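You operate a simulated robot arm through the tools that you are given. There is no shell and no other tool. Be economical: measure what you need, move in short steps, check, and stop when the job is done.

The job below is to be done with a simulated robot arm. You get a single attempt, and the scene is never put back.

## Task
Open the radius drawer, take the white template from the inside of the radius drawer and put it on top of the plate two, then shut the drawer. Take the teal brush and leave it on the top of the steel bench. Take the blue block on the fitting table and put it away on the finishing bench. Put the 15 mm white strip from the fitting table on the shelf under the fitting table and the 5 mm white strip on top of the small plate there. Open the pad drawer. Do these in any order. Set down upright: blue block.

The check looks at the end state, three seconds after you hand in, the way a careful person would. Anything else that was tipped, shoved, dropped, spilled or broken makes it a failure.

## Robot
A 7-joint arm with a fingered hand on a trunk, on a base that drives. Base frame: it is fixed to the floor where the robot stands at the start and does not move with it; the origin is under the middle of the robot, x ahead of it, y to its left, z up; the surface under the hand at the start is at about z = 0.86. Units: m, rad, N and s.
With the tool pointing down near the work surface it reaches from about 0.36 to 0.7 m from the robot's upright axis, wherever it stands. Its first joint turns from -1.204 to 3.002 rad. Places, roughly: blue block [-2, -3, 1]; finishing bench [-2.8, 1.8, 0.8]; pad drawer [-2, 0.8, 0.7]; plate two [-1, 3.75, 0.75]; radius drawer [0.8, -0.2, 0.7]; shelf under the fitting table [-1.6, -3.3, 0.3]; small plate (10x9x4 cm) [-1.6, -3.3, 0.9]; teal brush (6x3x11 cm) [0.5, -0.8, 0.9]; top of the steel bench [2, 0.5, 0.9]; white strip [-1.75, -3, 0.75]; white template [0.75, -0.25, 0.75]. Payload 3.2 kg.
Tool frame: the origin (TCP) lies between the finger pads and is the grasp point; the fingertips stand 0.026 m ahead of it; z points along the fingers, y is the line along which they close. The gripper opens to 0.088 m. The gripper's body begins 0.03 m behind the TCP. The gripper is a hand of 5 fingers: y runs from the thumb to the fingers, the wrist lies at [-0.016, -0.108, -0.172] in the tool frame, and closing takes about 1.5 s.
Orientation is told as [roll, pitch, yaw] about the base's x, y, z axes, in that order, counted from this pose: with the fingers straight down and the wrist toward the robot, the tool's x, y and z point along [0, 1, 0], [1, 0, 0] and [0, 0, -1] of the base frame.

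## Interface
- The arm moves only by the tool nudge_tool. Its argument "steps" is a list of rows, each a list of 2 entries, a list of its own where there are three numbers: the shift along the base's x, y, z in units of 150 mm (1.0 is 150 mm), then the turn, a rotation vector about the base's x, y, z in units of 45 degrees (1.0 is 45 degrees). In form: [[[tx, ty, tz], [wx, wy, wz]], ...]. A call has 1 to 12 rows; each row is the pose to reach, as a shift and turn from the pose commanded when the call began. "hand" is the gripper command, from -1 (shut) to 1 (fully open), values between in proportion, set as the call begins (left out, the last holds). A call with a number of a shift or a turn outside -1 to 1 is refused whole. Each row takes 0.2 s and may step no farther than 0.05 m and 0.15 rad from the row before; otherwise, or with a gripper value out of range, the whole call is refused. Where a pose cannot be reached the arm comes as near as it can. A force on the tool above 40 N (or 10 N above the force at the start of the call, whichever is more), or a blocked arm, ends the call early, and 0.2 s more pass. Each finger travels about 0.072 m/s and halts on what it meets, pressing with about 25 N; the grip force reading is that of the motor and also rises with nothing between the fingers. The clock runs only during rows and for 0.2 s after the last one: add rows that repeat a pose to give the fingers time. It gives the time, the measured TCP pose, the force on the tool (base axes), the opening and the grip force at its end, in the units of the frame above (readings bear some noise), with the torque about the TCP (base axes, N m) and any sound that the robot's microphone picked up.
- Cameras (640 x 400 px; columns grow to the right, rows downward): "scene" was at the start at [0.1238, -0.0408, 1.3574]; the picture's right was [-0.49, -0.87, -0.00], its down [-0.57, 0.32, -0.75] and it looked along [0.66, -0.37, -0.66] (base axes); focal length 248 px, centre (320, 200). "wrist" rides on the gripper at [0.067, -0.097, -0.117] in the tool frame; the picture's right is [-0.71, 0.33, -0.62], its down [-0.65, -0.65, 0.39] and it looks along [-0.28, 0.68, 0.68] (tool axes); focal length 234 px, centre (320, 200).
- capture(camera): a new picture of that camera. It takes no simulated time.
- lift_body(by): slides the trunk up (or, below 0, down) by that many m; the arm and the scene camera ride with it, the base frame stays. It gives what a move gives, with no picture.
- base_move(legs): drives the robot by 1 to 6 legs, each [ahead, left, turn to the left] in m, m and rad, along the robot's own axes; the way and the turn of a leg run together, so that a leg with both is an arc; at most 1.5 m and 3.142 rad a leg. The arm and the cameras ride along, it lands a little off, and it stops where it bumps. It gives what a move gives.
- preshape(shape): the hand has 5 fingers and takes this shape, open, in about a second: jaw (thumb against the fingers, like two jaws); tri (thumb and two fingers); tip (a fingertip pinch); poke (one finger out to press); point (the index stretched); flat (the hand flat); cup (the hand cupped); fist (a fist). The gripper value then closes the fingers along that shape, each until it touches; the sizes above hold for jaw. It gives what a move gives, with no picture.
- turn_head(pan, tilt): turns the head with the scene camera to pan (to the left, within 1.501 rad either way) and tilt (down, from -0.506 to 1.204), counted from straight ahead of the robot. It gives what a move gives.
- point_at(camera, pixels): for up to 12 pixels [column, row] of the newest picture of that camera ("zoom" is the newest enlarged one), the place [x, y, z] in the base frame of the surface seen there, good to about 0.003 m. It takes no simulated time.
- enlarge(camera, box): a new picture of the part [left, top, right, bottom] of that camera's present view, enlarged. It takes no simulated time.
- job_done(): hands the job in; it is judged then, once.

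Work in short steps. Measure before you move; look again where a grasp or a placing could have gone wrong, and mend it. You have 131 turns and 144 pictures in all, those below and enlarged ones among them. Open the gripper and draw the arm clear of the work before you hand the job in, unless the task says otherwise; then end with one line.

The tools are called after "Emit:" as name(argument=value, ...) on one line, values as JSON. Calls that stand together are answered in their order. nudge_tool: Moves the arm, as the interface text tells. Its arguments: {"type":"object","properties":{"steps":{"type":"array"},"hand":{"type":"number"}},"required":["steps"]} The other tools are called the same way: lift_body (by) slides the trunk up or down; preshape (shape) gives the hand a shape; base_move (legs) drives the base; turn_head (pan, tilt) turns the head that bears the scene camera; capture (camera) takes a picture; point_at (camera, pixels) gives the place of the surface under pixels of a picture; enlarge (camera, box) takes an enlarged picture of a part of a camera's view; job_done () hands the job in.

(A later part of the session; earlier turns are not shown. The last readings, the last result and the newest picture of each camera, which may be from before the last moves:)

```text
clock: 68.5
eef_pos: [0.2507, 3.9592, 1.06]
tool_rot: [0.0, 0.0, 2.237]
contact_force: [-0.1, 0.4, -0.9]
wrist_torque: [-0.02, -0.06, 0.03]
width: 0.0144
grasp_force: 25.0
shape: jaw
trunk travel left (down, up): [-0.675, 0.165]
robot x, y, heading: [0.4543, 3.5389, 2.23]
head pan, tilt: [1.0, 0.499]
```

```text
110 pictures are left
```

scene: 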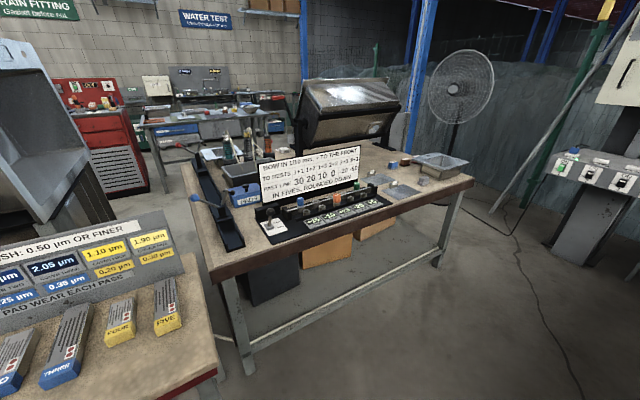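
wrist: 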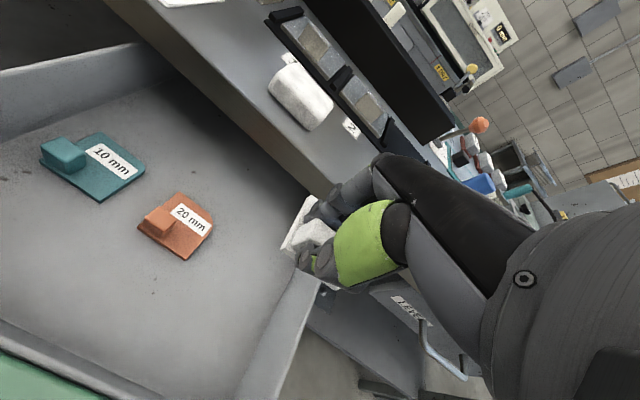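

A table with steel plates at (400,192) and (375,180) is ahead. I measure and enlarge.

Emit:
enlarge(camera="scene", box=[240, 130, 480, 280])

Emit:
point_at(camera="zoom", pixels=[[435, 160], [365, 140], [405, 75], [485, 125], [530, 90], [600, 140], [310, 230], [10, 380], [540, 170], [400, 205]])

```text
2.67 times, centred on (360, 205) of scene
```

zoom: 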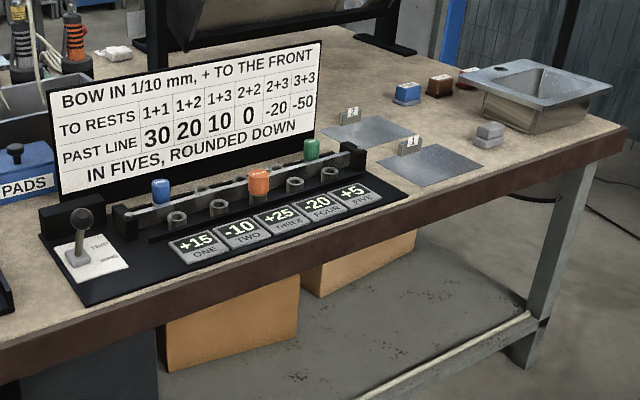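

```text
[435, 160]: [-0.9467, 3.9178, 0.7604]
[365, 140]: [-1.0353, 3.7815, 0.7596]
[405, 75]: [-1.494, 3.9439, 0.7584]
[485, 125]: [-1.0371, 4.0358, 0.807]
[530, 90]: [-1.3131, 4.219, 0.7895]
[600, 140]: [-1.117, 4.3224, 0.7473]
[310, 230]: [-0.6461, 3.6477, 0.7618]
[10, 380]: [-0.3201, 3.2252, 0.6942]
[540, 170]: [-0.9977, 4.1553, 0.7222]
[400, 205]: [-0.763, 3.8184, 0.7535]
```

Plate two is at ≈(-1.035,3.78); its table's front edge faces (0.81,0.59). I drive to stand ~0.62 m in front, facing it.

Emit:
base_move(legs=[[0.6, 0, 0], [0, 0, 1.535], [0, -0.4, 0], [0.3, 0, 0]])

Emit:
turn_head(pan=0.0, tilt=0.8)

Emit:
capture(camera="scene")

```text
clock: 79.3
eef_pos: [-0.8139, 3.9677, 1.0594]
tool_rot: [0.0, -0.001, -2.515]
contact_force: [-0.7, -0.6, -0.4]
wrist_torque: [0.02, -0.02, -0.03]
width: 0.0147
grasp_force: 24.9
shape: jaw
trunk travel left (down, up): [-0.675, 0.165]
robot x, y, heading: [-0.3827, 4.1541, -2.517]
head pan, tilt: [1.0, 0.499]
```

```text
clock: 80.6
eef_pos: [-0.8136, 3.9664, 1.0604]
tool_rot: [0.001, 0.001, -2.514]
contact_force: [1.5, 0.5, 0.0]
wrist_torque: [0.0, -0.03, 0.02]
width: 0.0145
grasp_force: 25.3
shape: jaw
trunk travel left (down, up): [-0.675, 0.165]
robot x, y, heading: [-0.3846, 4.1565, -2.519]
head pan, tilt: [0.0, 0.799]
```

```text
108 pictures are left
```

scene: 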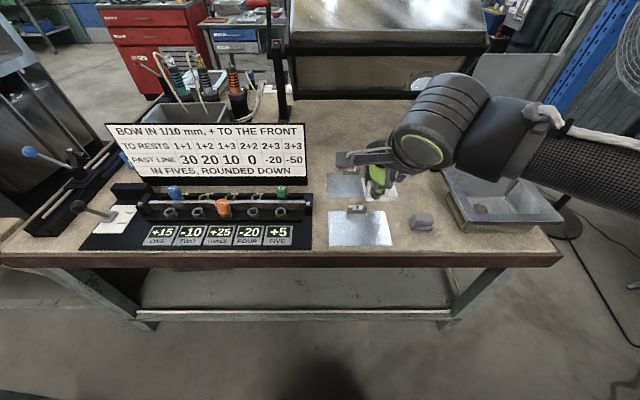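

I zoom on plate two and measure.

Emit:
enlarge(camera="scene", box=[290, 140, 450, 240])

Emit:
point_at(camera="zoom", pixels=[[160, 145], [155, 215], [200, 220], [245, 215], [260, 280], [375, 300], [180, 178], [265, 265], [280, 310], [400, 385], [170, 390], [410, 200]])

```text
4.00 times, centred on (370, 190) of scene
```

zoom: 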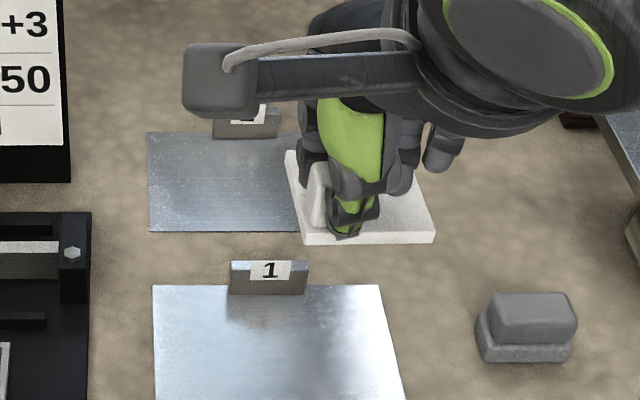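

```text
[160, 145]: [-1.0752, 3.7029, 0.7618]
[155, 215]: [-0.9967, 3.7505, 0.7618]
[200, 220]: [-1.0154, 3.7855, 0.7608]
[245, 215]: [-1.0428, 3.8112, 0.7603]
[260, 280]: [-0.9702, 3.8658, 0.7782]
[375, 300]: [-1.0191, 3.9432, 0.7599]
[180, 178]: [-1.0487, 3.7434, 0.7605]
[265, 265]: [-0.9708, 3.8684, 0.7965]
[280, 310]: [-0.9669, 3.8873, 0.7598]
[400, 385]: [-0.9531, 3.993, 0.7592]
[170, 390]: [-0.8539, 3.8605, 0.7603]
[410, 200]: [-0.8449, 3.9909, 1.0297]
```

Plate two centre ≈(-1.074,3.788), with sign "2" at its far edge. I'll close in with the base 0.13 m first.

Emit:
base_move(legs=[[0.13, 0, 0]])

```text
clock: 81.8
eef_pos: [-0.9194, 3.8894, 1.0605]
tool_rot: [0.002, -0.002, -2.513]
contact_force: [-0.1, 0.6, -0.5]
wrist_torque: [-0.02, -0.04, 0.01]
width: 0.0146
grasp_force: 25.4
shape: jaw
trunk travel left (down, up): [-0.675, 0.165]
robot x, y, heading: [-0.4911, 4.0785, -2.516]
head pan, tilt: [0.0, 0.799]
```

I move over plate two at z≈0.91.

Emit:
nudge_tool(steps=[[[-0.15, -0.11, -0.15], [0, 0, 0]], [[-0.3, -0.22, -0.3], [0, 0, 0]], [[-0.45, -0.34, -0.45], [0, 0, 0]], [[-0.6, -0.45, -0.6], [0, 0, 0]], [[-0.74, -0.56, -0.8], [0, 0, 0]], [[-0.86, -0.65, -1.0], [0, 0, 0]], [[-0.86, -0.65, -1.0], [0, 0, 0]]])

Emit:
enlarge(camera="scene", box=[270, 140, 430, 240])

Emit:
capture(camera="wrist")

```text
clock: 83.5
eef_pos: [-1.0471, 3.7934, 0.9104]
tool_rot: [0.001, -0.003, -2.514]
contact_force: [0.3, 0.8, -0.4]
wrist_torque: [0.0, -0.01, 0.02]
width: 0.0146
grasp_force: 25.4
shape: jaw
trunk travel left (down, up): [-0.675, 0.165]
robot x, y, heading: [-0.4895, 4.0828, -2.518]
head pan, tilt: [0.0, 0.799]
```

```text
4.00 times, centred on (350, 190) of scene
```

zoom: 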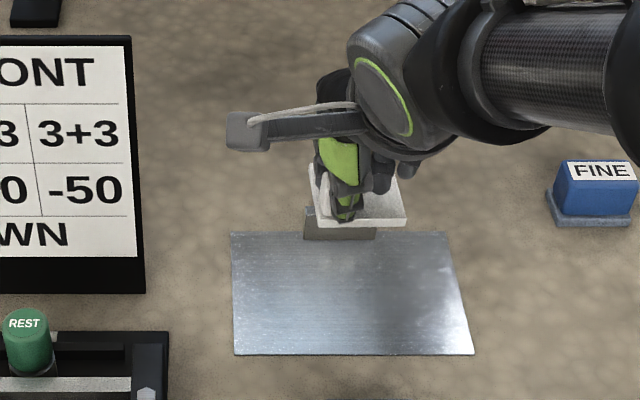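

```text
105 pictures are left
```

wrist: 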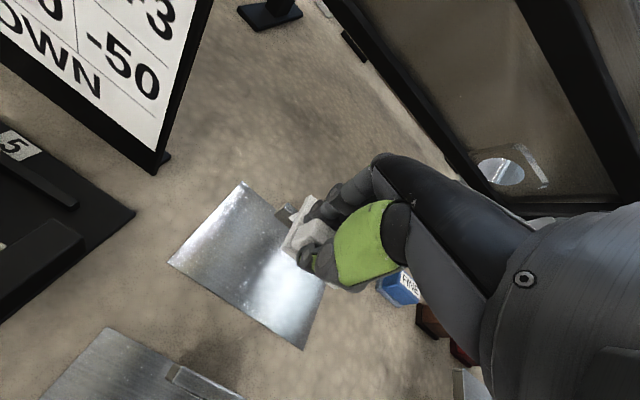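

I measure the plate corners now that it's in full view.

Emit:
point_at(camera="zoom", pixels=[[235, 238], [460, 240], [468, 350], [238, 350], [340, 235], [345, 295], [340, 212], [405, 222], [400, 170], [312, 205]])

```text
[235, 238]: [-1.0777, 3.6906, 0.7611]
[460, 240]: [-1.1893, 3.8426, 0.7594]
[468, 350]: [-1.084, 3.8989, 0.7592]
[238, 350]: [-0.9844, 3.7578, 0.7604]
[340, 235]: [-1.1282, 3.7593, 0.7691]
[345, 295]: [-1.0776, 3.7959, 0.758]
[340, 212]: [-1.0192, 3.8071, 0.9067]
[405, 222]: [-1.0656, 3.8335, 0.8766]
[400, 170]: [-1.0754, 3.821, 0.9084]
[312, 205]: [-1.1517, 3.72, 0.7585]
```

Plate centre ≈(-1.084,3.798), top z 0.760. I shift slightly and lower to just above, then down till touching.

Emit:
nudge_tool(steps=[[[-0.04, 0.027, -0.2], [0, 0, 0]], [[-0.08, 0.055, -0.4], [0, 0, 0]], [[-0.08, 0.055, -0.6], [0, 0, 0]], [[-0.08, 0.055, -0.69], [0, 0, 0]], [[-0.08, 0.055, -0.725], [0, 0, 0]], [[-0.08, 0.055, -0.725], [0, 0, 0]]])

Emit:
enlarge(camera="scene", box=[290, 160, 390, 222])

Emit:
enlarge(camera="wrist", box=[180, 140, 420, 340])

```text
clock: 84.8
eef_pos: [-1.0599, 3.8014, 0.8115]
tool_rot: [0.002, -0.019, -2.513]
contact_force: [-3.2, 0.3, 33.9]
wrist_torque: [-0.1, 0.18, -0.07]
width: 0.0163
grasp_force: 25.1
shape: jaw
trunk travel left (down, up): [-0.675, 0.165]
robot x, y, heading: [-0.4924, 4.0799, -2.513]
head pan, tilt: [0.0, 0.799]
```

```text
6.40 times, centred on (340, 191) of scene
```

zoom: 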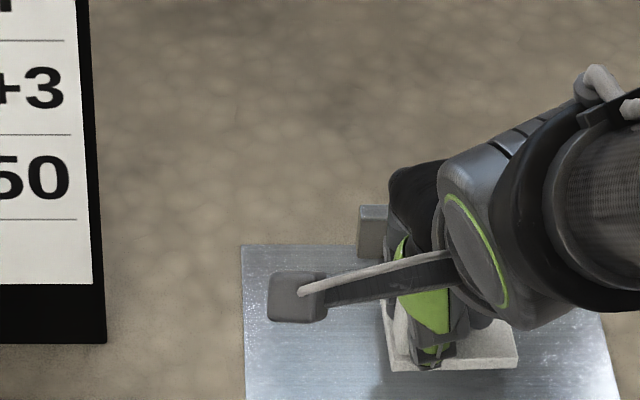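

```text
2.00 times, centred on (300, 240) of wrist
```

zoom: 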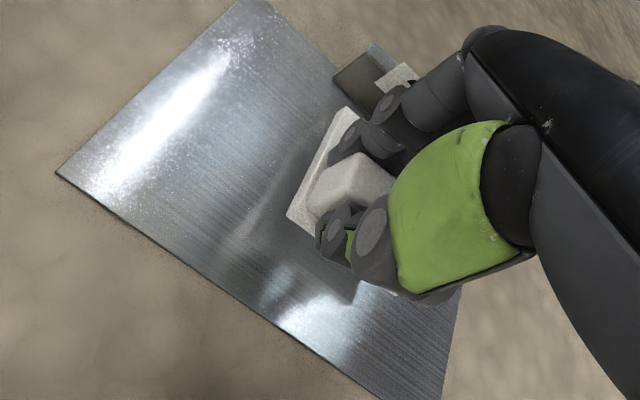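

Contact is centred under the TCP, template pressed on the plate. I open moderately (0.05) so the fingers don't touch the sign.

Emit:
nudge_tool(steps=[[[0, 0, 0.04], [0, 0, 0]], [[0, 0, 0.04], [0, 0, 0]], [[0, 0, 0.04], [0, 0, 0]], [[0, 0, 0.04], [0, 0, 0]], [[0, 0, 0.04], [0, 0, 0]]], hand=0.1)

Emit:
enlarge(camera="wrist", box=[180, 140, 420, 340])

```text
clock: 86.0
eef_pos: [-1.0584, 3.8015, 0.8073]
tool_rot: [0.0, -0.001, -2.514]
contact_force: [2.2, 0.6, 10.7]
wrist_torque: [-0.02, 0.21, 0.0]
width: 0.0458
grasp_force: 0.0
shape: jaw
trunk travel left (down, up): [-0.675, 0.165]
robot x, y, heading: [-0.4884, 4.0781, -2.521]
head pan, tilt: [0.0, 0.799]
```

```text
2.00 times, centred on (300, 240) of wrist
```

zoom: 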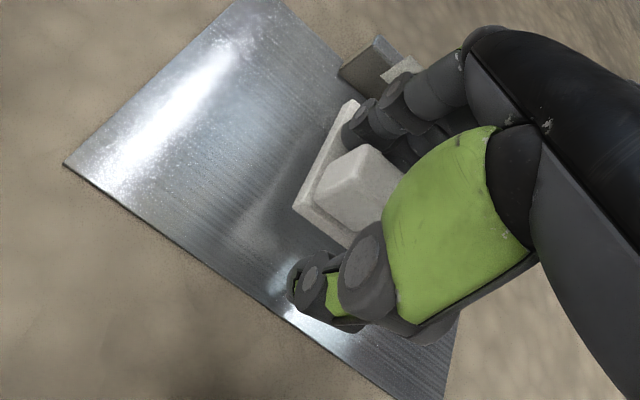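

Released; I lift straight up slowly and check the template.

Emit:
nudge_tool(steps=[[[0, 0, 0.06], [0, 0, 0]], [[0, 0, 0.15], [0, 0, 0]], [[0, 0, 0.3], [0, 0, 0]], [[0, 0, 0.5], [0, 0, 0]], [[0, 0, 0.8], [0, 0, 0]]])

Emit:
enlarge(camera="scene", box=[290, 160, 390, 222])

Emit:
enlarge(camera="wrist", box=[140, 140, 420, 340])

```text
clock: 87.2
eef_pos: [-1.0595, 3.8017, 0.9268]
tool_rot: [0.0, -0.002, -2.513]
contact_force: [-0.6, -0.6, 1.1]
wrist_torque: [-0.02, 0.0, 0.02]
width: 0.0479
grasp_force: 0.0
shape: jaw
trunk travel left (down, up): [-0.675, 0.165]
robot x, y, heading: [-0.4912, 4.0752, -2.513]
head pan, tilt: [0.0, 0.799]
```

```text
6.40 times, centred on (340, 191) of scene
```

zoom: 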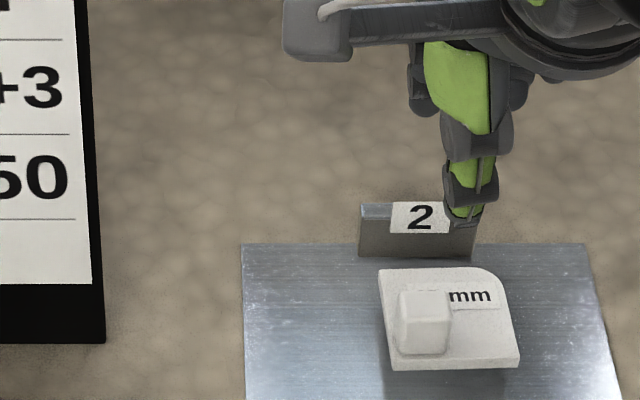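

```text
2.00 times, centred on (280, 240) of wrist
```

zoom: 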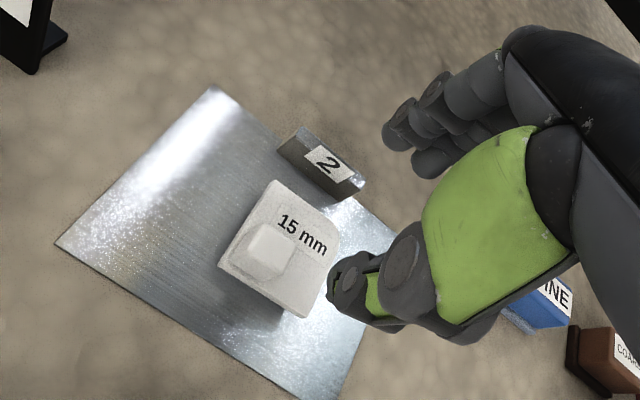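

I check that the template lies flat.

Emit:
point_at(camera="zoom", pixels=[[270, 195], [330, 235], [300, 300], [230, 255], [265, 245], [280, 330], [190, 260]])

Emit:
enlarge(camera="scene", box=[335, 195, 385, 226])

Emit:
point_at(camera="zoom", pixels=[[150, 120], [380, 120], [150, 210], [420, 210], [320, 280]])

```text
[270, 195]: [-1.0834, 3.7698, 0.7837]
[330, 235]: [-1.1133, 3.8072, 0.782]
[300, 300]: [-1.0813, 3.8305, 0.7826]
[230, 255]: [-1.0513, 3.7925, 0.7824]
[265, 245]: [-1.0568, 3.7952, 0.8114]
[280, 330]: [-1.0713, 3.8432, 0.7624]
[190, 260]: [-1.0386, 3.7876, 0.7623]
```

```text
12.80 times, centred on (360, 210) of scene
```

zoom: 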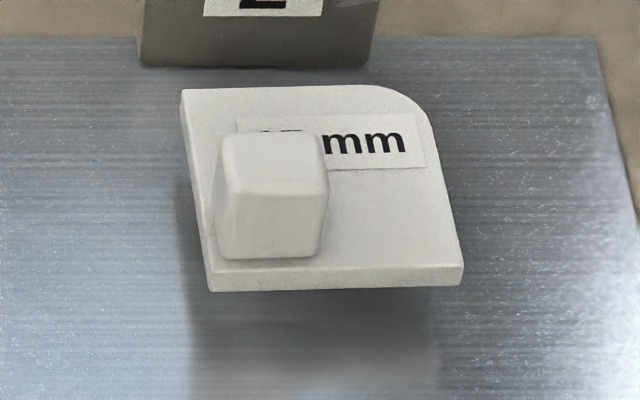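

```text
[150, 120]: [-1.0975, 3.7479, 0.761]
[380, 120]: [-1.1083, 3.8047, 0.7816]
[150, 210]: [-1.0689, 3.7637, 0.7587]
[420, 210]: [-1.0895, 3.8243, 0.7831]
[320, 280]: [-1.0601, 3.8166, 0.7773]
```

The template lies level on plate two. I retract the arm and look around for the route to the pad drawer.

Emit:
nudge_tool(steps=[[[0, 0, 0.3], [0, 0, 0]], [[0.13, 0.14, 0.5], [0, 0, 0]], [[0.29, 0.31, 0.65], [0, 0, 0]], [[0.46, 0.49, 0.8], [0, 0, 0]], [[0.62, 0.66, 0.93], [0, 0, 0]], [[0.79, 0.84, 1.0], [0, 0, 0]], [[0.93, 0.98, 1.0], [0, 0, 0]]])

Emit:
turn_head(pan=0.25, tilt=0.2)

Emit:
capture(camera="scene")

Emit:
turn_head(pan=-1.0, tilt=0.4)

Emit:
capture(camera="scene")

```text
clock: 88.8
eef_pos: [-0.9202, 3.9491, 1.0782]
tool_rot: [0.001, 0.0, -2.515]
contact_force: [-0.3, 0.6, -0.5]
wrist_torque: [-0.02, -0.01, -0.02]
width: 0.0481
grasp_force: 0.0
shape: jaw
out of reach, approached as far as the arm can: row 4
trunk travel left (down, up): [-0.675, 0.165]
robot x, y, heading: [-0.4881, 4.08, -2.513]
head pan, tilt: [0.0, 0.799]
```

```text
clock: 89.8
eef_pos: [-0.9197, 3.9466, 1.078]
tool_rot: [0.002, 0.0, -2.513]
contact_force: [1.1, 0.0, 0.6]
wrist_torque: [0.01, -0.02, 0.0]
width: 0.0479
grasp_force: 0.0
shape: jaw
trunk travel left (down, up): [-0.675, 0.165]
robot x, y, heading: [-0.488, 4.0788, -2.513]
head pan, tilt: [0.25, 0.201]
```

```text
98 pictures are left
```

scene: 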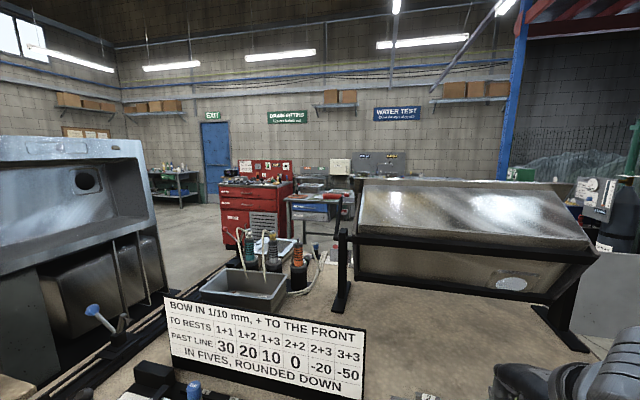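

```text
clock: 91.3
eef_pos: [-0.9196, 3.9467, 1.0781]
tool_rot: [0.0, -0.001, -2.513]
contact_force: [-0.8, 0.2, 0.7]
wrist_torque: [0.02, 0.0, 0.03]
width: 0.048
grasp_force: 0.0
shape: jaw
trunk travel left (down, up): [-0.675, 0.165]
robot x, y, heading: [-0.4929, 4.0784, -2.519]
head pan, tilt: [-1.0, 0.4]
```

```text
97 pictures are left
```

scene: 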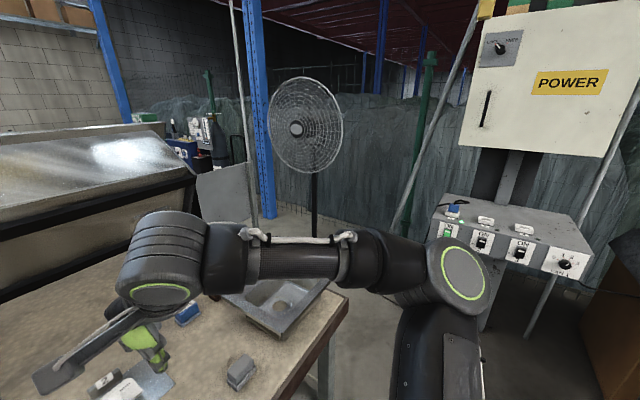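

The way back is the corridor I came by. I return to the main bench (shut drawer, brush), ending in front of the steel bench, facing it.

Emit:
base_move(legs=[[-0.45, 0, 0], [0, 1.5, 0], [0, 1.5, 0], [0, 0, 1.571]])

Emit:
turn_head(pan=-0.4, tilt=0.6)

Emit:
capture(camera="scene")

```text
clock: 111.8
eef_pos: [1.7204, 1.4832, 1.0783]
tool_rot: [0.0, -0.001, -0.955]
contact_force: [-0.4, 0.3, 0.8]
wrist_torque: [0.01, 0.02, 0.02]
width: 0.048
grasp_force: 0.0
shape: jaw
trunk travel left (down, up): [-0.675, 0.165]
robot x, y, heading: [1.5951, 1.9138, -0.957]
head pan, tilt: [-1.0, 0.4]
```

```text
clock: 112.8
eef_pos: [1.7198, 1.4834, 1.0788]
tool_rot: [-0.001, 0.001, -0.955]
contact_force: [0.3, 0.3, -0.1]
wrist_torque: [0.05, 0.02, 0.0]
width: 0.048
grasp_force: 0.2
shape: jaw
trunk travel left (down, up): [-0.675, 0.165]
robot x, y, heading: [1.5984, 1.9152, -0.953]
head pan, tilt: [-0.4, 0.6]
```

```text
96 pictures are left
```

scene: 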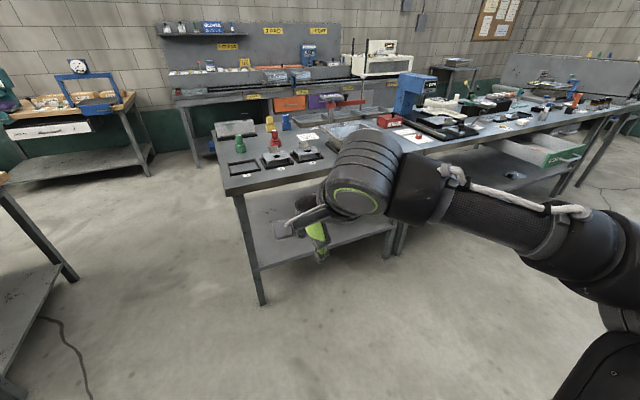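

The steel bench's left part is at (230–390, 130–190). I zoom to find a free spot.

Emit:
enlarge(camera="scene", box=[200, 100, 440, 250])

Emit:
point_at(camera="zoom", pixels=[[70, 220], [70, 250], [300, 175], [330, 185], [150, 205], [400, 170], [500, 150], [330, 145], [240, 215], [620, 100]])

```text
2.67 times, centred on (320, 175) of scene
```

zoom: 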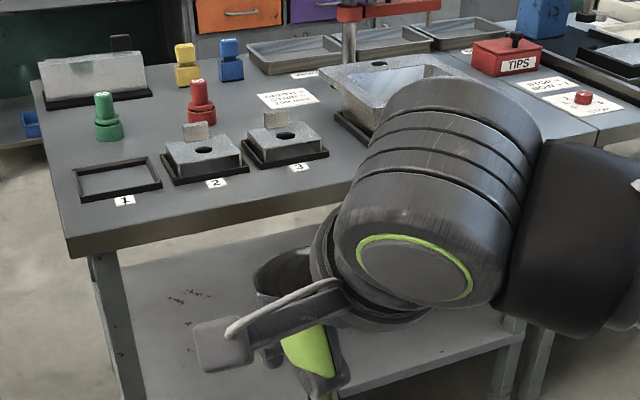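

```text
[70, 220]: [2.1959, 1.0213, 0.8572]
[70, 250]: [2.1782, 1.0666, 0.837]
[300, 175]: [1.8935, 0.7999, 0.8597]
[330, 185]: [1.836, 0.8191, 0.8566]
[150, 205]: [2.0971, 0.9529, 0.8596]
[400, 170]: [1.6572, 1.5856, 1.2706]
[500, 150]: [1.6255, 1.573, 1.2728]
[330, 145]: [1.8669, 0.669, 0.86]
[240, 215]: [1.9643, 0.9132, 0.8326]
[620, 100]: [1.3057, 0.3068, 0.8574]
```

I approach and shift right to view the hidden front area of the steel bench.

Emit:
base_move(legs=[[0.34, 0, 0.011], [0, -0.7, 0]])

Emit:
turn_head(pan=0.35, tilt=0.7)

Emit:
capture(camera="scene")

```text
clock: 118.4
eef_pos: [1.3524, 0.799, 1.078]
tool_rot: [0.001, -0.001, -0.951]
contact_force: [1.1, -0.2, -0.3]
wrist_torque: [-0.04, 0.0, 0.0]
width: 0.0484
grasp_force: 0.0
shape: jaw
trunk travel left (down, up): [-0.675, 0.165]
robot x, y, heading: [1.2248, 1.2284, -0.952]
head pan, tilt: [-0.4, 0.6]
```

```text
clock: 119.5
eef_pos: [1.3529, 0.7993, 1.0778]
tool_rot: [0.001, 0.001, -0.951]
contact_force: [-0.4, -0.1, 0.4]
wrist_torque: [-0.01, 0.01, -0.01]
width: 0.0483
grasp_force: 0.0
shape: jaw
trunk travel left (down, up): [-0.675, 0.165]
robot x, y, heading: [1.2248, 1.2305, -0.954]
head pan, tilt: [0.351, 0.7]
```

```text
94 pictures are left
```

scene: 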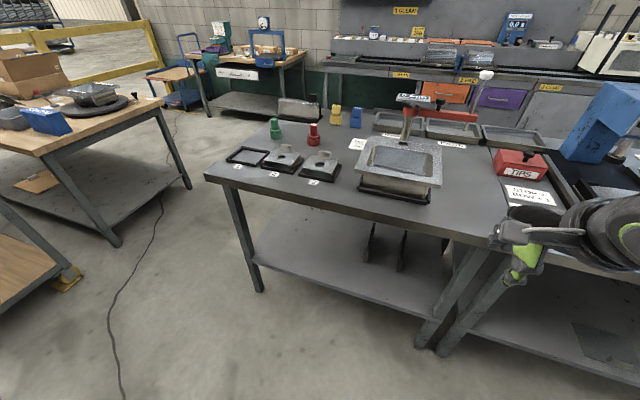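

Free area at (465,195) right of the tray, and left of it at (340,190). I measure them.

Emit:
point_at(camera="scene", pixels=[[465, 195], [455, 215], [480, 215], [465, 170], [345, 185], [340, 198], [435, 200], [495, 195], [470, 180]])

```text
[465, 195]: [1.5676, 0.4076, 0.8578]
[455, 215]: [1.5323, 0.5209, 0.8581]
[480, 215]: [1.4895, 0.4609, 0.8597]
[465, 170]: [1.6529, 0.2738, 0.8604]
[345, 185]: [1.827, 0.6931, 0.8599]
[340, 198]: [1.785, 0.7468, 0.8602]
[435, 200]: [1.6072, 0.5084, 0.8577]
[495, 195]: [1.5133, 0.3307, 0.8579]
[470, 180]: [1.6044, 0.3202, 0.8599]
```

I'll place the brush at ≈(1.56,0.42). Now I go to the open radius drawer, staying ~0.57 m from its handle.

Emit:
base_move(legs=[[0, -1.18, 0.01], [-0.17, 0, 0]])

Emit:
turn_head(pan=0.0, tilt=0.8)

Emit:
capture(camera="scene")

```text
clock: 126.5
eef_pos: [0.3074, 0.2569, 1.0794]
tool_rot: [-0.002, 0.002, -0.943]
contact_force: [-0.5, -1.0, -0.5]
wrist_torque: [0.0, -0.05, 0.02]
width: 0.0484
grasp_force: 0.0
shape: jaw
trunk travel left (down, up): [-0.675, 0.165]
robot x, y, heading: [0.1754, 0.6891, -0.944]
head pan, tilt: [0.351, 0.7]
```

```text
clock: 127.4
eef_pos: [0.3084, 0.2553, 1.0783]
tool_rot: [0.0, 0.0, -0.943]
contact_force: [0.5, -0.4, 0.1]
wrist_torque: [0.0, 0.0, 0.03]
width: 0.0482
grasp_force: 0.0
shape: jaw
trunk travel left (down, up): [-0.675, 0.165]
robot x, y, heading: [0.1771, 0.6888, -0.94]
head pan, tilt: [0.0, 0.799]
```

```text
93 pictures are left
```

scene: 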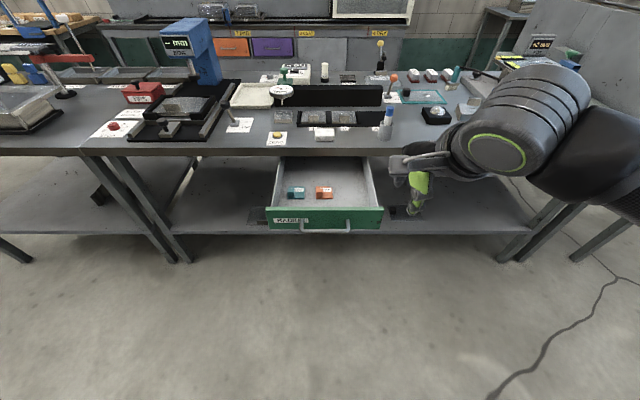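

Measure the handle's present place.

Emit:
enlarge(camera="scene", box=[250, 190, 410, 250])

Emit:
point_at(camera="scene", pixels=[[310, 231], [325, 231], [340, 231], [325, 218], [288, 212]])

```text
4.00 times, centred on (330, 220) of scene
```

zoom: 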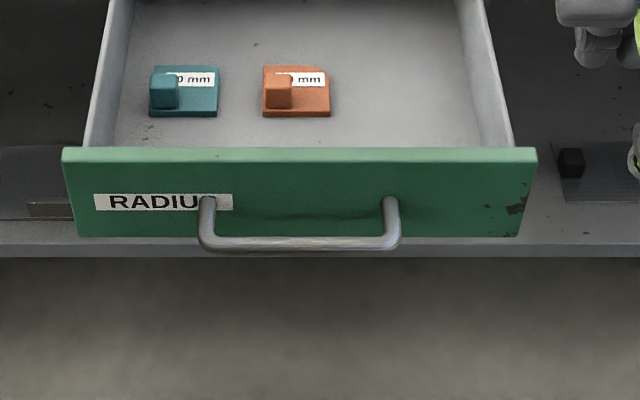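

```text
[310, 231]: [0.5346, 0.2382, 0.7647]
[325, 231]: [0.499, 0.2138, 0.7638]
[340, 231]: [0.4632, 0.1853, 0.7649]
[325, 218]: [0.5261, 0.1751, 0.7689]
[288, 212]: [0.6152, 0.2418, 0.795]
```

Handle is where I left it. I tilt the hand 35° and approach the same grasp pose.

Emit:
nudge_tool(steps=[[[0.107, 0.005, -0.153], [-0.126, -0.091, 0]], [[0.213, 0.01, -0.307], [-0.252, -0.183, 0]], [[0.32, 0.014, -0.46], [-0.377, -0.274, 0]], [[0.427, 0.02, -0.613], [-0.503, -0.366, 0]], [[0.533, 0.023, -0.767], [-0.629, -0.457, 0]], [[0.72, 0.023, -0.9], [-0.629, -0.457, 0]], [[0.9, 0.03, -1.0], [-0.629, -0.457, 0]]], hand=0.0)

```text
clock: 129.0
eef_pos: [0.4449, 0.2609, 0.928]
tool_rot: [0.001, -0.61, -0.944]
contact_force: [0.2, -0.2, -0.3]
wrist_torque: [0.02, -0.03, 0.0]
width: 0.044
grasp_force: 0.1
shape: jaw
out of reach, approached as far as the arm can: row 4, 5
trunk travel left (down, up): [-0.675, 0.165]
robot x, y, heading: [0.1745, 0.6849, -0.942]
head pan, tilt: [0.0, 0.799]
```

Continue to the pre-grasp and on to the bar.

Emit:
nudge_tool(steps=[[[0.08, 0.003, -0.267], [0, 0, 0]], [[0.16, 0.007, -0.533], [0, 0, 0]], [[0.217, -0.072, -0.67], [0, 0, 0]], [[0.273, -0.15, -0.807], [0, 0, 0]], [[0.33, -0.226, -0.943], [0, 0, 0]]])

Emit:
nudge_tool(steps=[[[0.057, -0.078, -0.137], [0, 0, 0]], [[0.057, -0.078, -0.137], [0, 0, 0]]])

Emit:
enlarge(camera="wrist", box=[180, 140, 420, 340])

```text
clock: 130.2
eef_pos: [0.4924, 0.2266, 0.7881]
tool_rot: [0.001, -0.611, -0.944]
contact_force: [1.1, -1.0, -0.3]
wrist_torque: [-0.02, -0.01, 0.02]
width: 0.0442
grasp_force: 0.1
shape: jaw
trunk travel left (down, up): [-0.675, 0.165]
robot x, y, heading: [0.1729, 0.6869, -0.949]
head pan, tilt: [0.0, 0.799]
```

```text
clock: 130.8
eef_pos: [0.5009, 0.2164, 0.7666]
tool_rot: [0.002, -0.611, -0.942]
contact_force: [-0.1, -0.4, 0.4]
wrist_torque: [0.0, -0.03, 0.03]
width: 0.0445
grasp_force: 0.1
shape: jaw
trunk travel left (down, up): [-0.675, 0.165]
robot x, y, heading: [0.1787, 0.6885, -0.952]
head pan, tilt: [0.0, 0.799]
```

```text
2.00 times, centred on (300, 240) of wrist
```

zoom: 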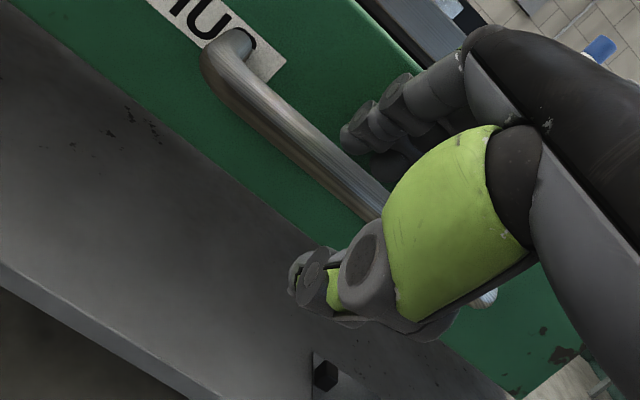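

Bar is between thumb and fingers. I close and push inward 0.14 m.

Emit:
nudge_tool(steps=[[[0, 0, 0], [0, 0, 0]], [[0, 0, 0], [0, 0, 0]], [[0, 0, 0], [0, 0, 0]], [[0, 0, 0], [0, 0, 0]], [[0, 0, 0], [0, 0, 0]], [[0.078, -0.108, 0], [0, 0, 0]], [[0.157, -0.216, 0], [0, 0, 0]], [[0.235, -0.324, 0], [0, 0, 0]], [[0.314, -0.431, 0], [0, 0, 0]], [[0.392, -0.539, 0], [0, 0, 0]], [[0.47, -0.647, 0], [0, 0, 0]], [[0.549, -0.755, 0], [0, 0, 0]]], hand=-1)

Emit:
nudge_tool(steps=[[[0.078, -0.108, 0], [0, 0, 0]], [[0.157, -0.216, 0], [0, 0, 0]], [[0.235, -0.324, 0], [0, 0, 0]], [[0.314, -0.431, 0], [0, 0, 0]], [[0.392, -0.539, 0], [0, 0, 0]], [[0.47, -0.647, 0], [0, 0, 0]]])

Emit:
capture(camera="scene")

```text
clock: 133.4
eef_pos: [0.5848, 0.1009, 0.7655]
tool_rot: [0.0, -0.608, -0.945]
contact_force: [0.2, -1.9, -4.2]
wrist_torque: [-0.03, 0.06, 0.08]
width: 0.0034
grasp_force: 24.6
shape: jaw
trunk travel left (down, up): [-0.675, 0.165]
robot x, y, heading: [0.1734, 0.6885, -0.944]
head pan, tilt: [0.0, 0.799]
```

```text
clock: 134.8
eef_pos: [0.6126, 0.0586, 0.7667]
tool_rot: [-0.001, -0.581, -0.928]
contact_force: [13.0, 9.0, -30.5]
wrist_torque: [0.19, 0.01, 0.24]
width: 0.0026
grasp_force: 25.0
shape: jaw
out of reach, approached as far as the arm can: row 3, 4, 5, 6
trunk travel left (down, up): [-0.675, 0.165]
robot x, y, heading: [0.1775, 0.6859, -0.942]
head pan, tilt: [0.0, 0.799]
```

```text
90 pictures are left
```

scene: 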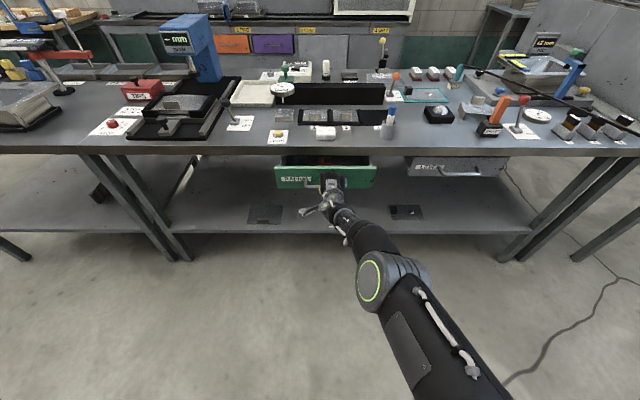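

Reach limit; ~0.07 m remains, so I drive the base forward by that with the handle held.

Emit:
base_move(legs=[[0.066, 0, 0]])

Emit:
enlarge(camera="scene", box=[250, 120, 410, 220])

Emit:
point_at(camera="zoom", pixels=[[120, 190], [480, 190], [420, 225], [120, 150], [480, 150]])

```text
clock: 135.8
eef_pos: [0.6488, 0.0028, 0.7716]
tool_rot: [0.0, -0.586, -0.93]
contact_force: [19.2, 9.8, -29.2]
wrist_torque: [0.08, -0.09, 0.26]
width: 0.0012
grasp_force: 25.1
shape: jaw
trunk travel left (down, up): [-0.675, 0.165]
robot x, y, heading: [0.2127, 0.6346, -0.945]
head pan, tilt: [0.0, 0.799]
```

```text
4.00 times, centred on (330, 170) of scene
```

zoom: 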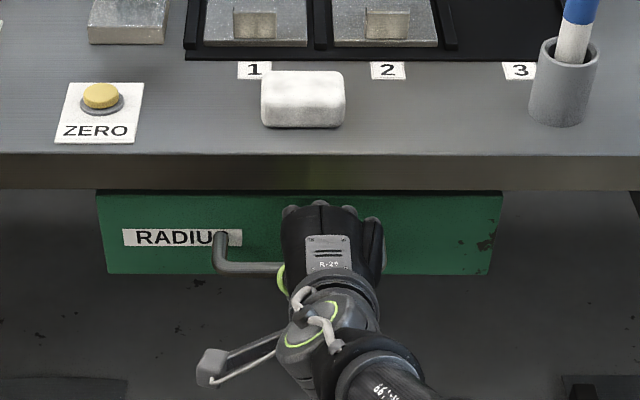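

```text
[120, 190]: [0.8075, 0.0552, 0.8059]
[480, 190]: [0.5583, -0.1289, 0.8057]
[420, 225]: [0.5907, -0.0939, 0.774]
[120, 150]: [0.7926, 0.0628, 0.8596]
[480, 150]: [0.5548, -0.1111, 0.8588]
```

The face is back at its original plane: closed. I release and retreat.

Emit:
nudge_tool(steps=[[[0, 0, 0], [0, 0, 0]], [[0, 0, 0], [0, 0, 0]], [[0, 0, 0], [0, 0, 0]], [[0, 0, 0], [0, 0, 0]], [[-0.06, 0.08, 0.138], [0, 0, 0]], [[-0.12, 0.157, 0.275], [0, 0, 0]], [[-0.18, 0.235, 0.413], [0, 0, 0]], [[-0.25, 0.35, 0.58], [0, 0, 0]], [[-0.37, 0.51, 0.75], [0, 0, 0]], [[-0.49, 0.68, 0.95], [0, 0, 0]]], hand=0.0)

Emit:
enlarge(camera="scene", box=[320, 50, 640, 250])

Emit:
point_at(camera="zoom", pixels=[[275, 45], [265, 70], [555, 170], [420, 90], [560, 150], [120, 200], [275, 30], [300, 110], [190, 120], [240, 110]])

```text
clock: 138.0
eef_pos: [0.5704, 0.1079, 0.9186]
tool_rot: [0.004, -0.596, -0.932]
contact_force: [-0.2, 0.0, 0.4]
wrist_torque: [0.01, -0.01, 0.0]
width: 0.0436
grasp_force: 0.0
shape: jaw
trunk travel left (down, up): [-0.675, 0.165]
robot x, y, heading: [0.214, 0.6313, -0.944]
head pan, tilt: [0.0, 0.799]
```

```text
2.00 times, centred on (480, 150) of scene
```

zoom: 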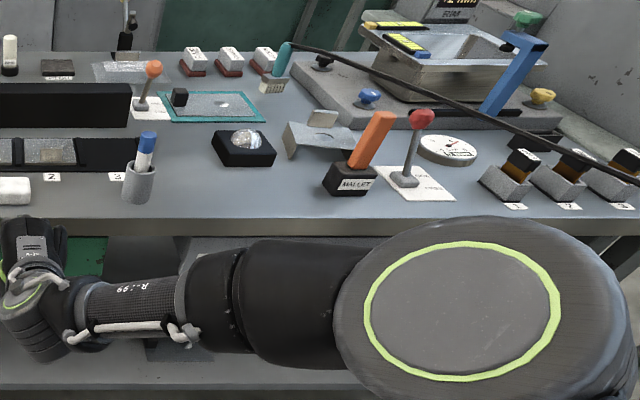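

```text
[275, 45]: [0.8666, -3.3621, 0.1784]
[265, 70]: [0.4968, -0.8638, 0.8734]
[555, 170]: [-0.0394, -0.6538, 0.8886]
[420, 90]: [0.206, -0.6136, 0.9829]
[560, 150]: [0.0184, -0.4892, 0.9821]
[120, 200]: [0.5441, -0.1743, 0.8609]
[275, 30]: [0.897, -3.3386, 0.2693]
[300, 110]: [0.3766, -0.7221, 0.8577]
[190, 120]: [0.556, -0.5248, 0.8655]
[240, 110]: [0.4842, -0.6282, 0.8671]
```

I zoom on the teal brush near (458,88) and the black rod running over the bench.

Emit:
enlarge(camera="scene", box=[410, 60, 510, 122])

Emit:
point_at(camera="zoom", pixels=[[255, 165], [310, 165], [300, 115], [330, 50], [255, 185], [305, 180], [280, 160], [370, 60], [320, 85]])

```text
6.40 times, centred on (460, 91) of scene
```

zoom: 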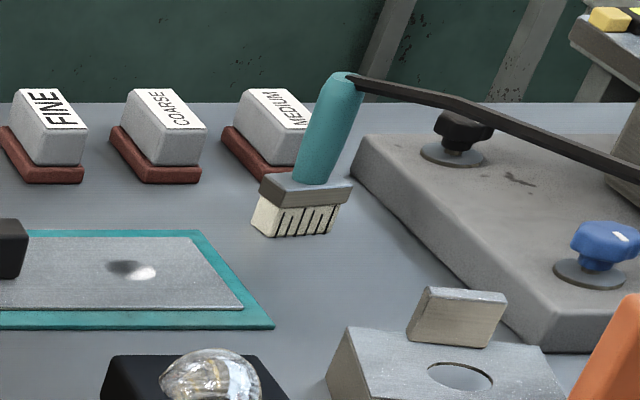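

```text
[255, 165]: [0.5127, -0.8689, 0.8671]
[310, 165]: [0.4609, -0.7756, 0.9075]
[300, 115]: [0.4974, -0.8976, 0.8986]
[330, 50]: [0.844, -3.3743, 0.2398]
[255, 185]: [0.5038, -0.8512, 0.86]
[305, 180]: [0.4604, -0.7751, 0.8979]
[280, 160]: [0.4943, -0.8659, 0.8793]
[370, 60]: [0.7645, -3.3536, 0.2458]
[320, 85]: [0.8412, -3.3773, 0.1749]
```

A black line runs from the brush's handle toward the right; it could be a cord. I look right to trace it.

Emit:
turn_head(pan=-0.9, tilt=0.6)

Emit:
capture(camera="scene")

```text
clock: 139.2
eef_pos: [0.5712, 0.1067, 0.9182]
tool_rot: [0.003, -0.593, -0.932]
contact_force: [-0.5, -0.2, 1.0]
wrist_torque: [0.03, 0.0, 0.0]
width: 0.0437
grasp_force: 0.1
shape: jaw
trunk travel left (down, up): [-0.675, 0.165]
robot x, y, heading: [0.2157, 0.6309, -0.943]
head pan, tilt: [-0.901, 0.6]
```

```text
86 pictures are left
```

scene: 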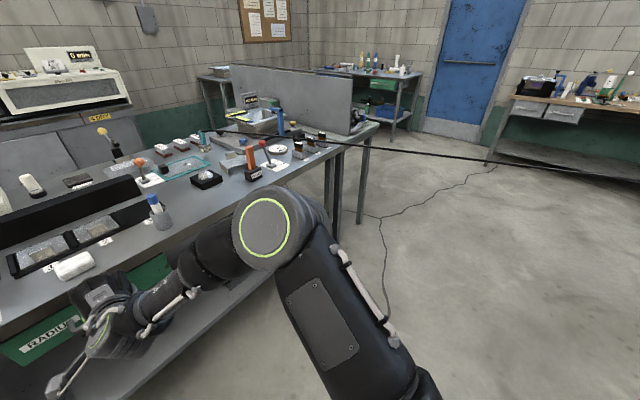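

The line runs from the brush far to the right. I measure points on it.

Emit:
point_at(camera="scene", pixels=[[400, 152], [401, 153], [450, 158], [500, 163], [501, 164], [560, 171], [561, 172], [600, 175], [630, 179], [380, 150], [350, 146]])

Emit:
turn_head(pan=-1.5, tilt=0.3)

Emit:
capture(camera="scene")

```text
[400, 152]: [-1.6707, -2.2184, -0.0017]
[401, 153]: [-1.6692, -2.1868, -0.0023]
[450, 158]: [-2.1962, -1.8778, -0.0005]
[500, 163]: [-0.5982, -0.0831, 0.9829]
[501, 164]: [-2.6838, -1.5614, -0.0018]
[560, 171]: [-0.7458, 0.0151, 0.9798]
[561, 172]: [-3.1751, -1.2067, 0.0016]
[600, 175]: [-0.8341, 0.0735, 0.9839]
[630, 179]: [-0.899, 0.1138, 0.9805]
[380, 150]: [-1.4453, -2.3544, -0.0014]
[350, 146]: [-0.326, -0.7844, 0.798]
```

```text
clock: 140.2
eef_pos: [0.5703, 0.1061, 0.9178]
tool_rot: [0.003, -0.595, -0.932]
contact_force: [-0.1, 0.3, 0.0]
wrist_torque: [0.01, 0.0, 0.02]
width: 0.0436
grasp_force: 0.1
shape: jaw
trunk travel left (down, up): [-0.675, 0.165]
robot x, y, heading: [0.2168, 0.6329, -0.945]
head pan, tilt: [-1.499, 0.3]
```

```text
85 pictures are left
```

scene: 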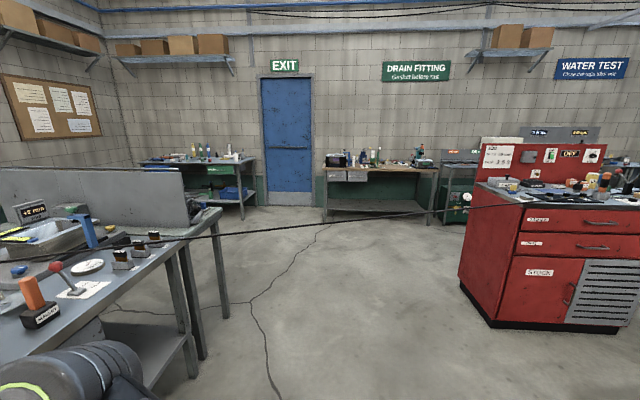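

A taut cord goes from the brush to the red cabinet. I zoom at both ends.

Emit:
enlarge(camera="scene", box=[400, 120, 640, 270])

Emit:
point_at(camera="zoom", pixels=[[350, 255], [530, 262], [530, 330], [150, 242], [250, 225], [310, 215], [330, 210], [520, 200], [600, 340], [350, 400]])

Emit:
enlarge(camera="scene", box=[470, 150, 600, 231])

```text
2.67 times, centred on (520, 195) of scene
```

zoom: 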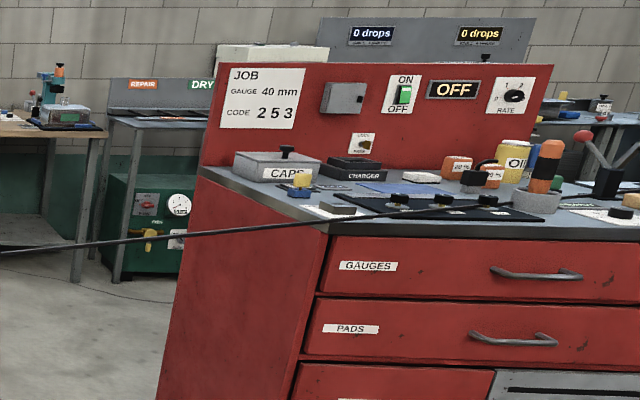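

```text
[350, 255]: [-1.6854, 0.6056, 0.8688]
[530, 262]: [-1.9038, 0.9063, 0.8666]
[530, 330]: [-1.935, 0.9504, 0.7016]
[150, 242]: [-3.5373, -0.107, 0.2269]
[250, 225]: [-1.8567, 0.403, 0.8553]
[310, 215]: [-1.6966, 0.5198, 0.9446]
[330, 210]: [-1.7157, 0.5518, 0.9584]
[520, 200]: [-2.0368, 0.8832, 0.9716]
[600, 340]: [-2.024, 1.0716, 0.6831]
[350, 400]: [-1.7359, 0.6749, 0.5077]
```

```text
4.92 times, centred on (535, 190) of scene
```

zoom: 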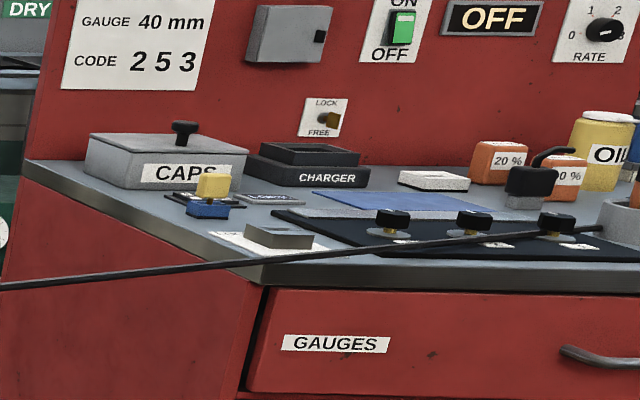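

Findings: the brush is tethered by a cord to the red cabinet, which has a LOCK/FREE switch and the PADS drawer facing me. I'll inspect that first. I tuck the arm, then drive toward the cabinet front, staying off the cord.

Emit:
nudge_tool(steps=[[[-0.15, 0.065, 0.15], [0.126, 0.091, 0]], [[-0.3, 0.13, 0.3], [0.252, 0.183, 0]], [[-0.45, 0.2, 0.45], [0.377, 0.274, 0]], [[-0.6, 0.26, 0.6], [0.503, 0.366, 0]], [[-0.75, 0.33, 0.75], [0.61, 0.443, 0]], [[-0.9, 0.39, 0.9], [0.61, 0.443, 0]], [[-1.0, 0.5, 1.0], [0.61, 0.443, 0]]])

Emit:
base_move(legs=[[0, -0.3, 0], [0, 0, -1.569], [0.35, 0, 0], [0, -1.0, 0]])

Emit:
turn_head(pan=0.0, tilt=0.3)

Emit:
capture(camera="scene")

```text
clock: 141.8
eef_pos: [0.4199, 0.181, 1.0685]
tool_rot: [0.01, -0.001, -0.935]
contact_force: [-0.4, -0.9, 0.1]
wrist_torque: [0.04, -0.01, 0.0]
width: 0.0438
grasp_force: 0.0
shape: jaw
trunk travel left (down, up): [-0.675, 0.165]
robot x, y, heading: [0.2143, 0.6301, -0.946]
head pan, tilt: [-1.499, 0.3]
```

```text
clock: 154.3
eef_pos: [-1.3381, 0.8708, 1.0688]
tool_rot: [0.009, -0.003, -2.525]
contact_force: [0.0, -0.2, 0.2]
wrist_torque: [-0.03, 0.02, 0.01]
width: 0.0436
grasp_force: 0.1
shape: jaw
trunk travel left (down, up): [-0.675, 0.165]
robot x, y, heading: [-0.8845, 1.0649, -2.534]
head pan, tilt: [-1.499, 0.3]
```

```text
clock: 155.9
eef_pos: [-1.3389, 0.8712, 1.0688]
tool_rot: [0.01, -0.002, -2.524]
contact_force: [-0.5, -0.3, -0.9]
wrist_torque: [0.0, 0.02, 0.01]
width: 0.0436
grasp_force: 0.0
shape: jaw
trunk travel left (down, up): [-0.675, 0.165]
robot x, y, heading: [-0.8856, 1.0678, -2.532]
head pan, tilt: [0.0, 0.3]
```

```text
82 pictures are left
```

scene: 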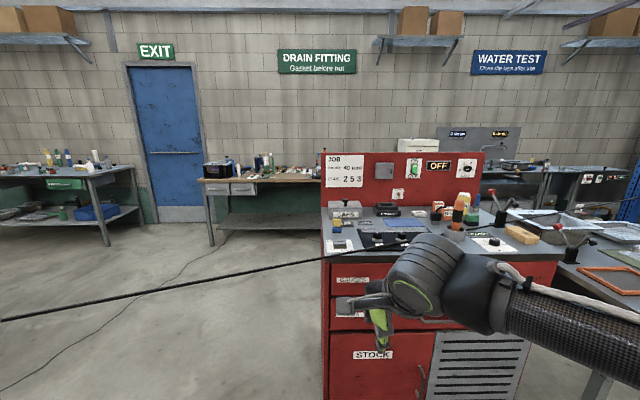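

I zoom at the cabinet top to trace the cord end and the switch.

Emit:
enlarge(camera="scene", box=[310, 145, 560, 300])

Emit:
enlarge(camera="scene", box=[360, 175, 490, 256])

```text
2.56 times, centred on (435, 222) of scene
```

zoom: 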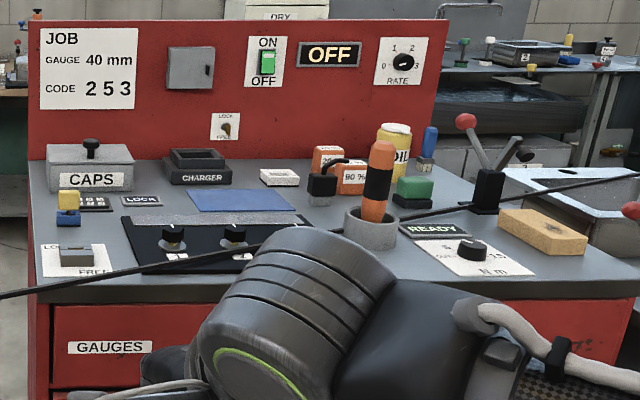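

```text
4.92 times, centred on (425, 216) of scene
```

zoom: 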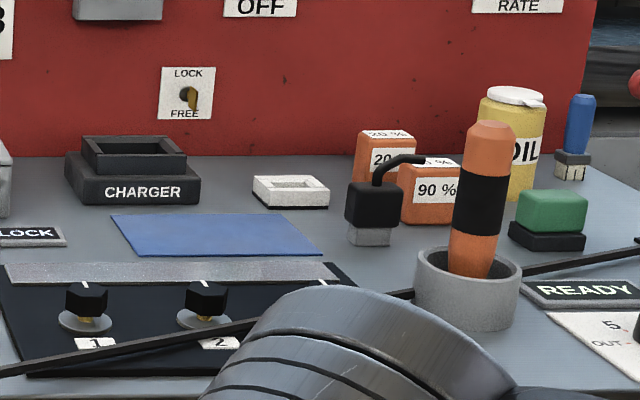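

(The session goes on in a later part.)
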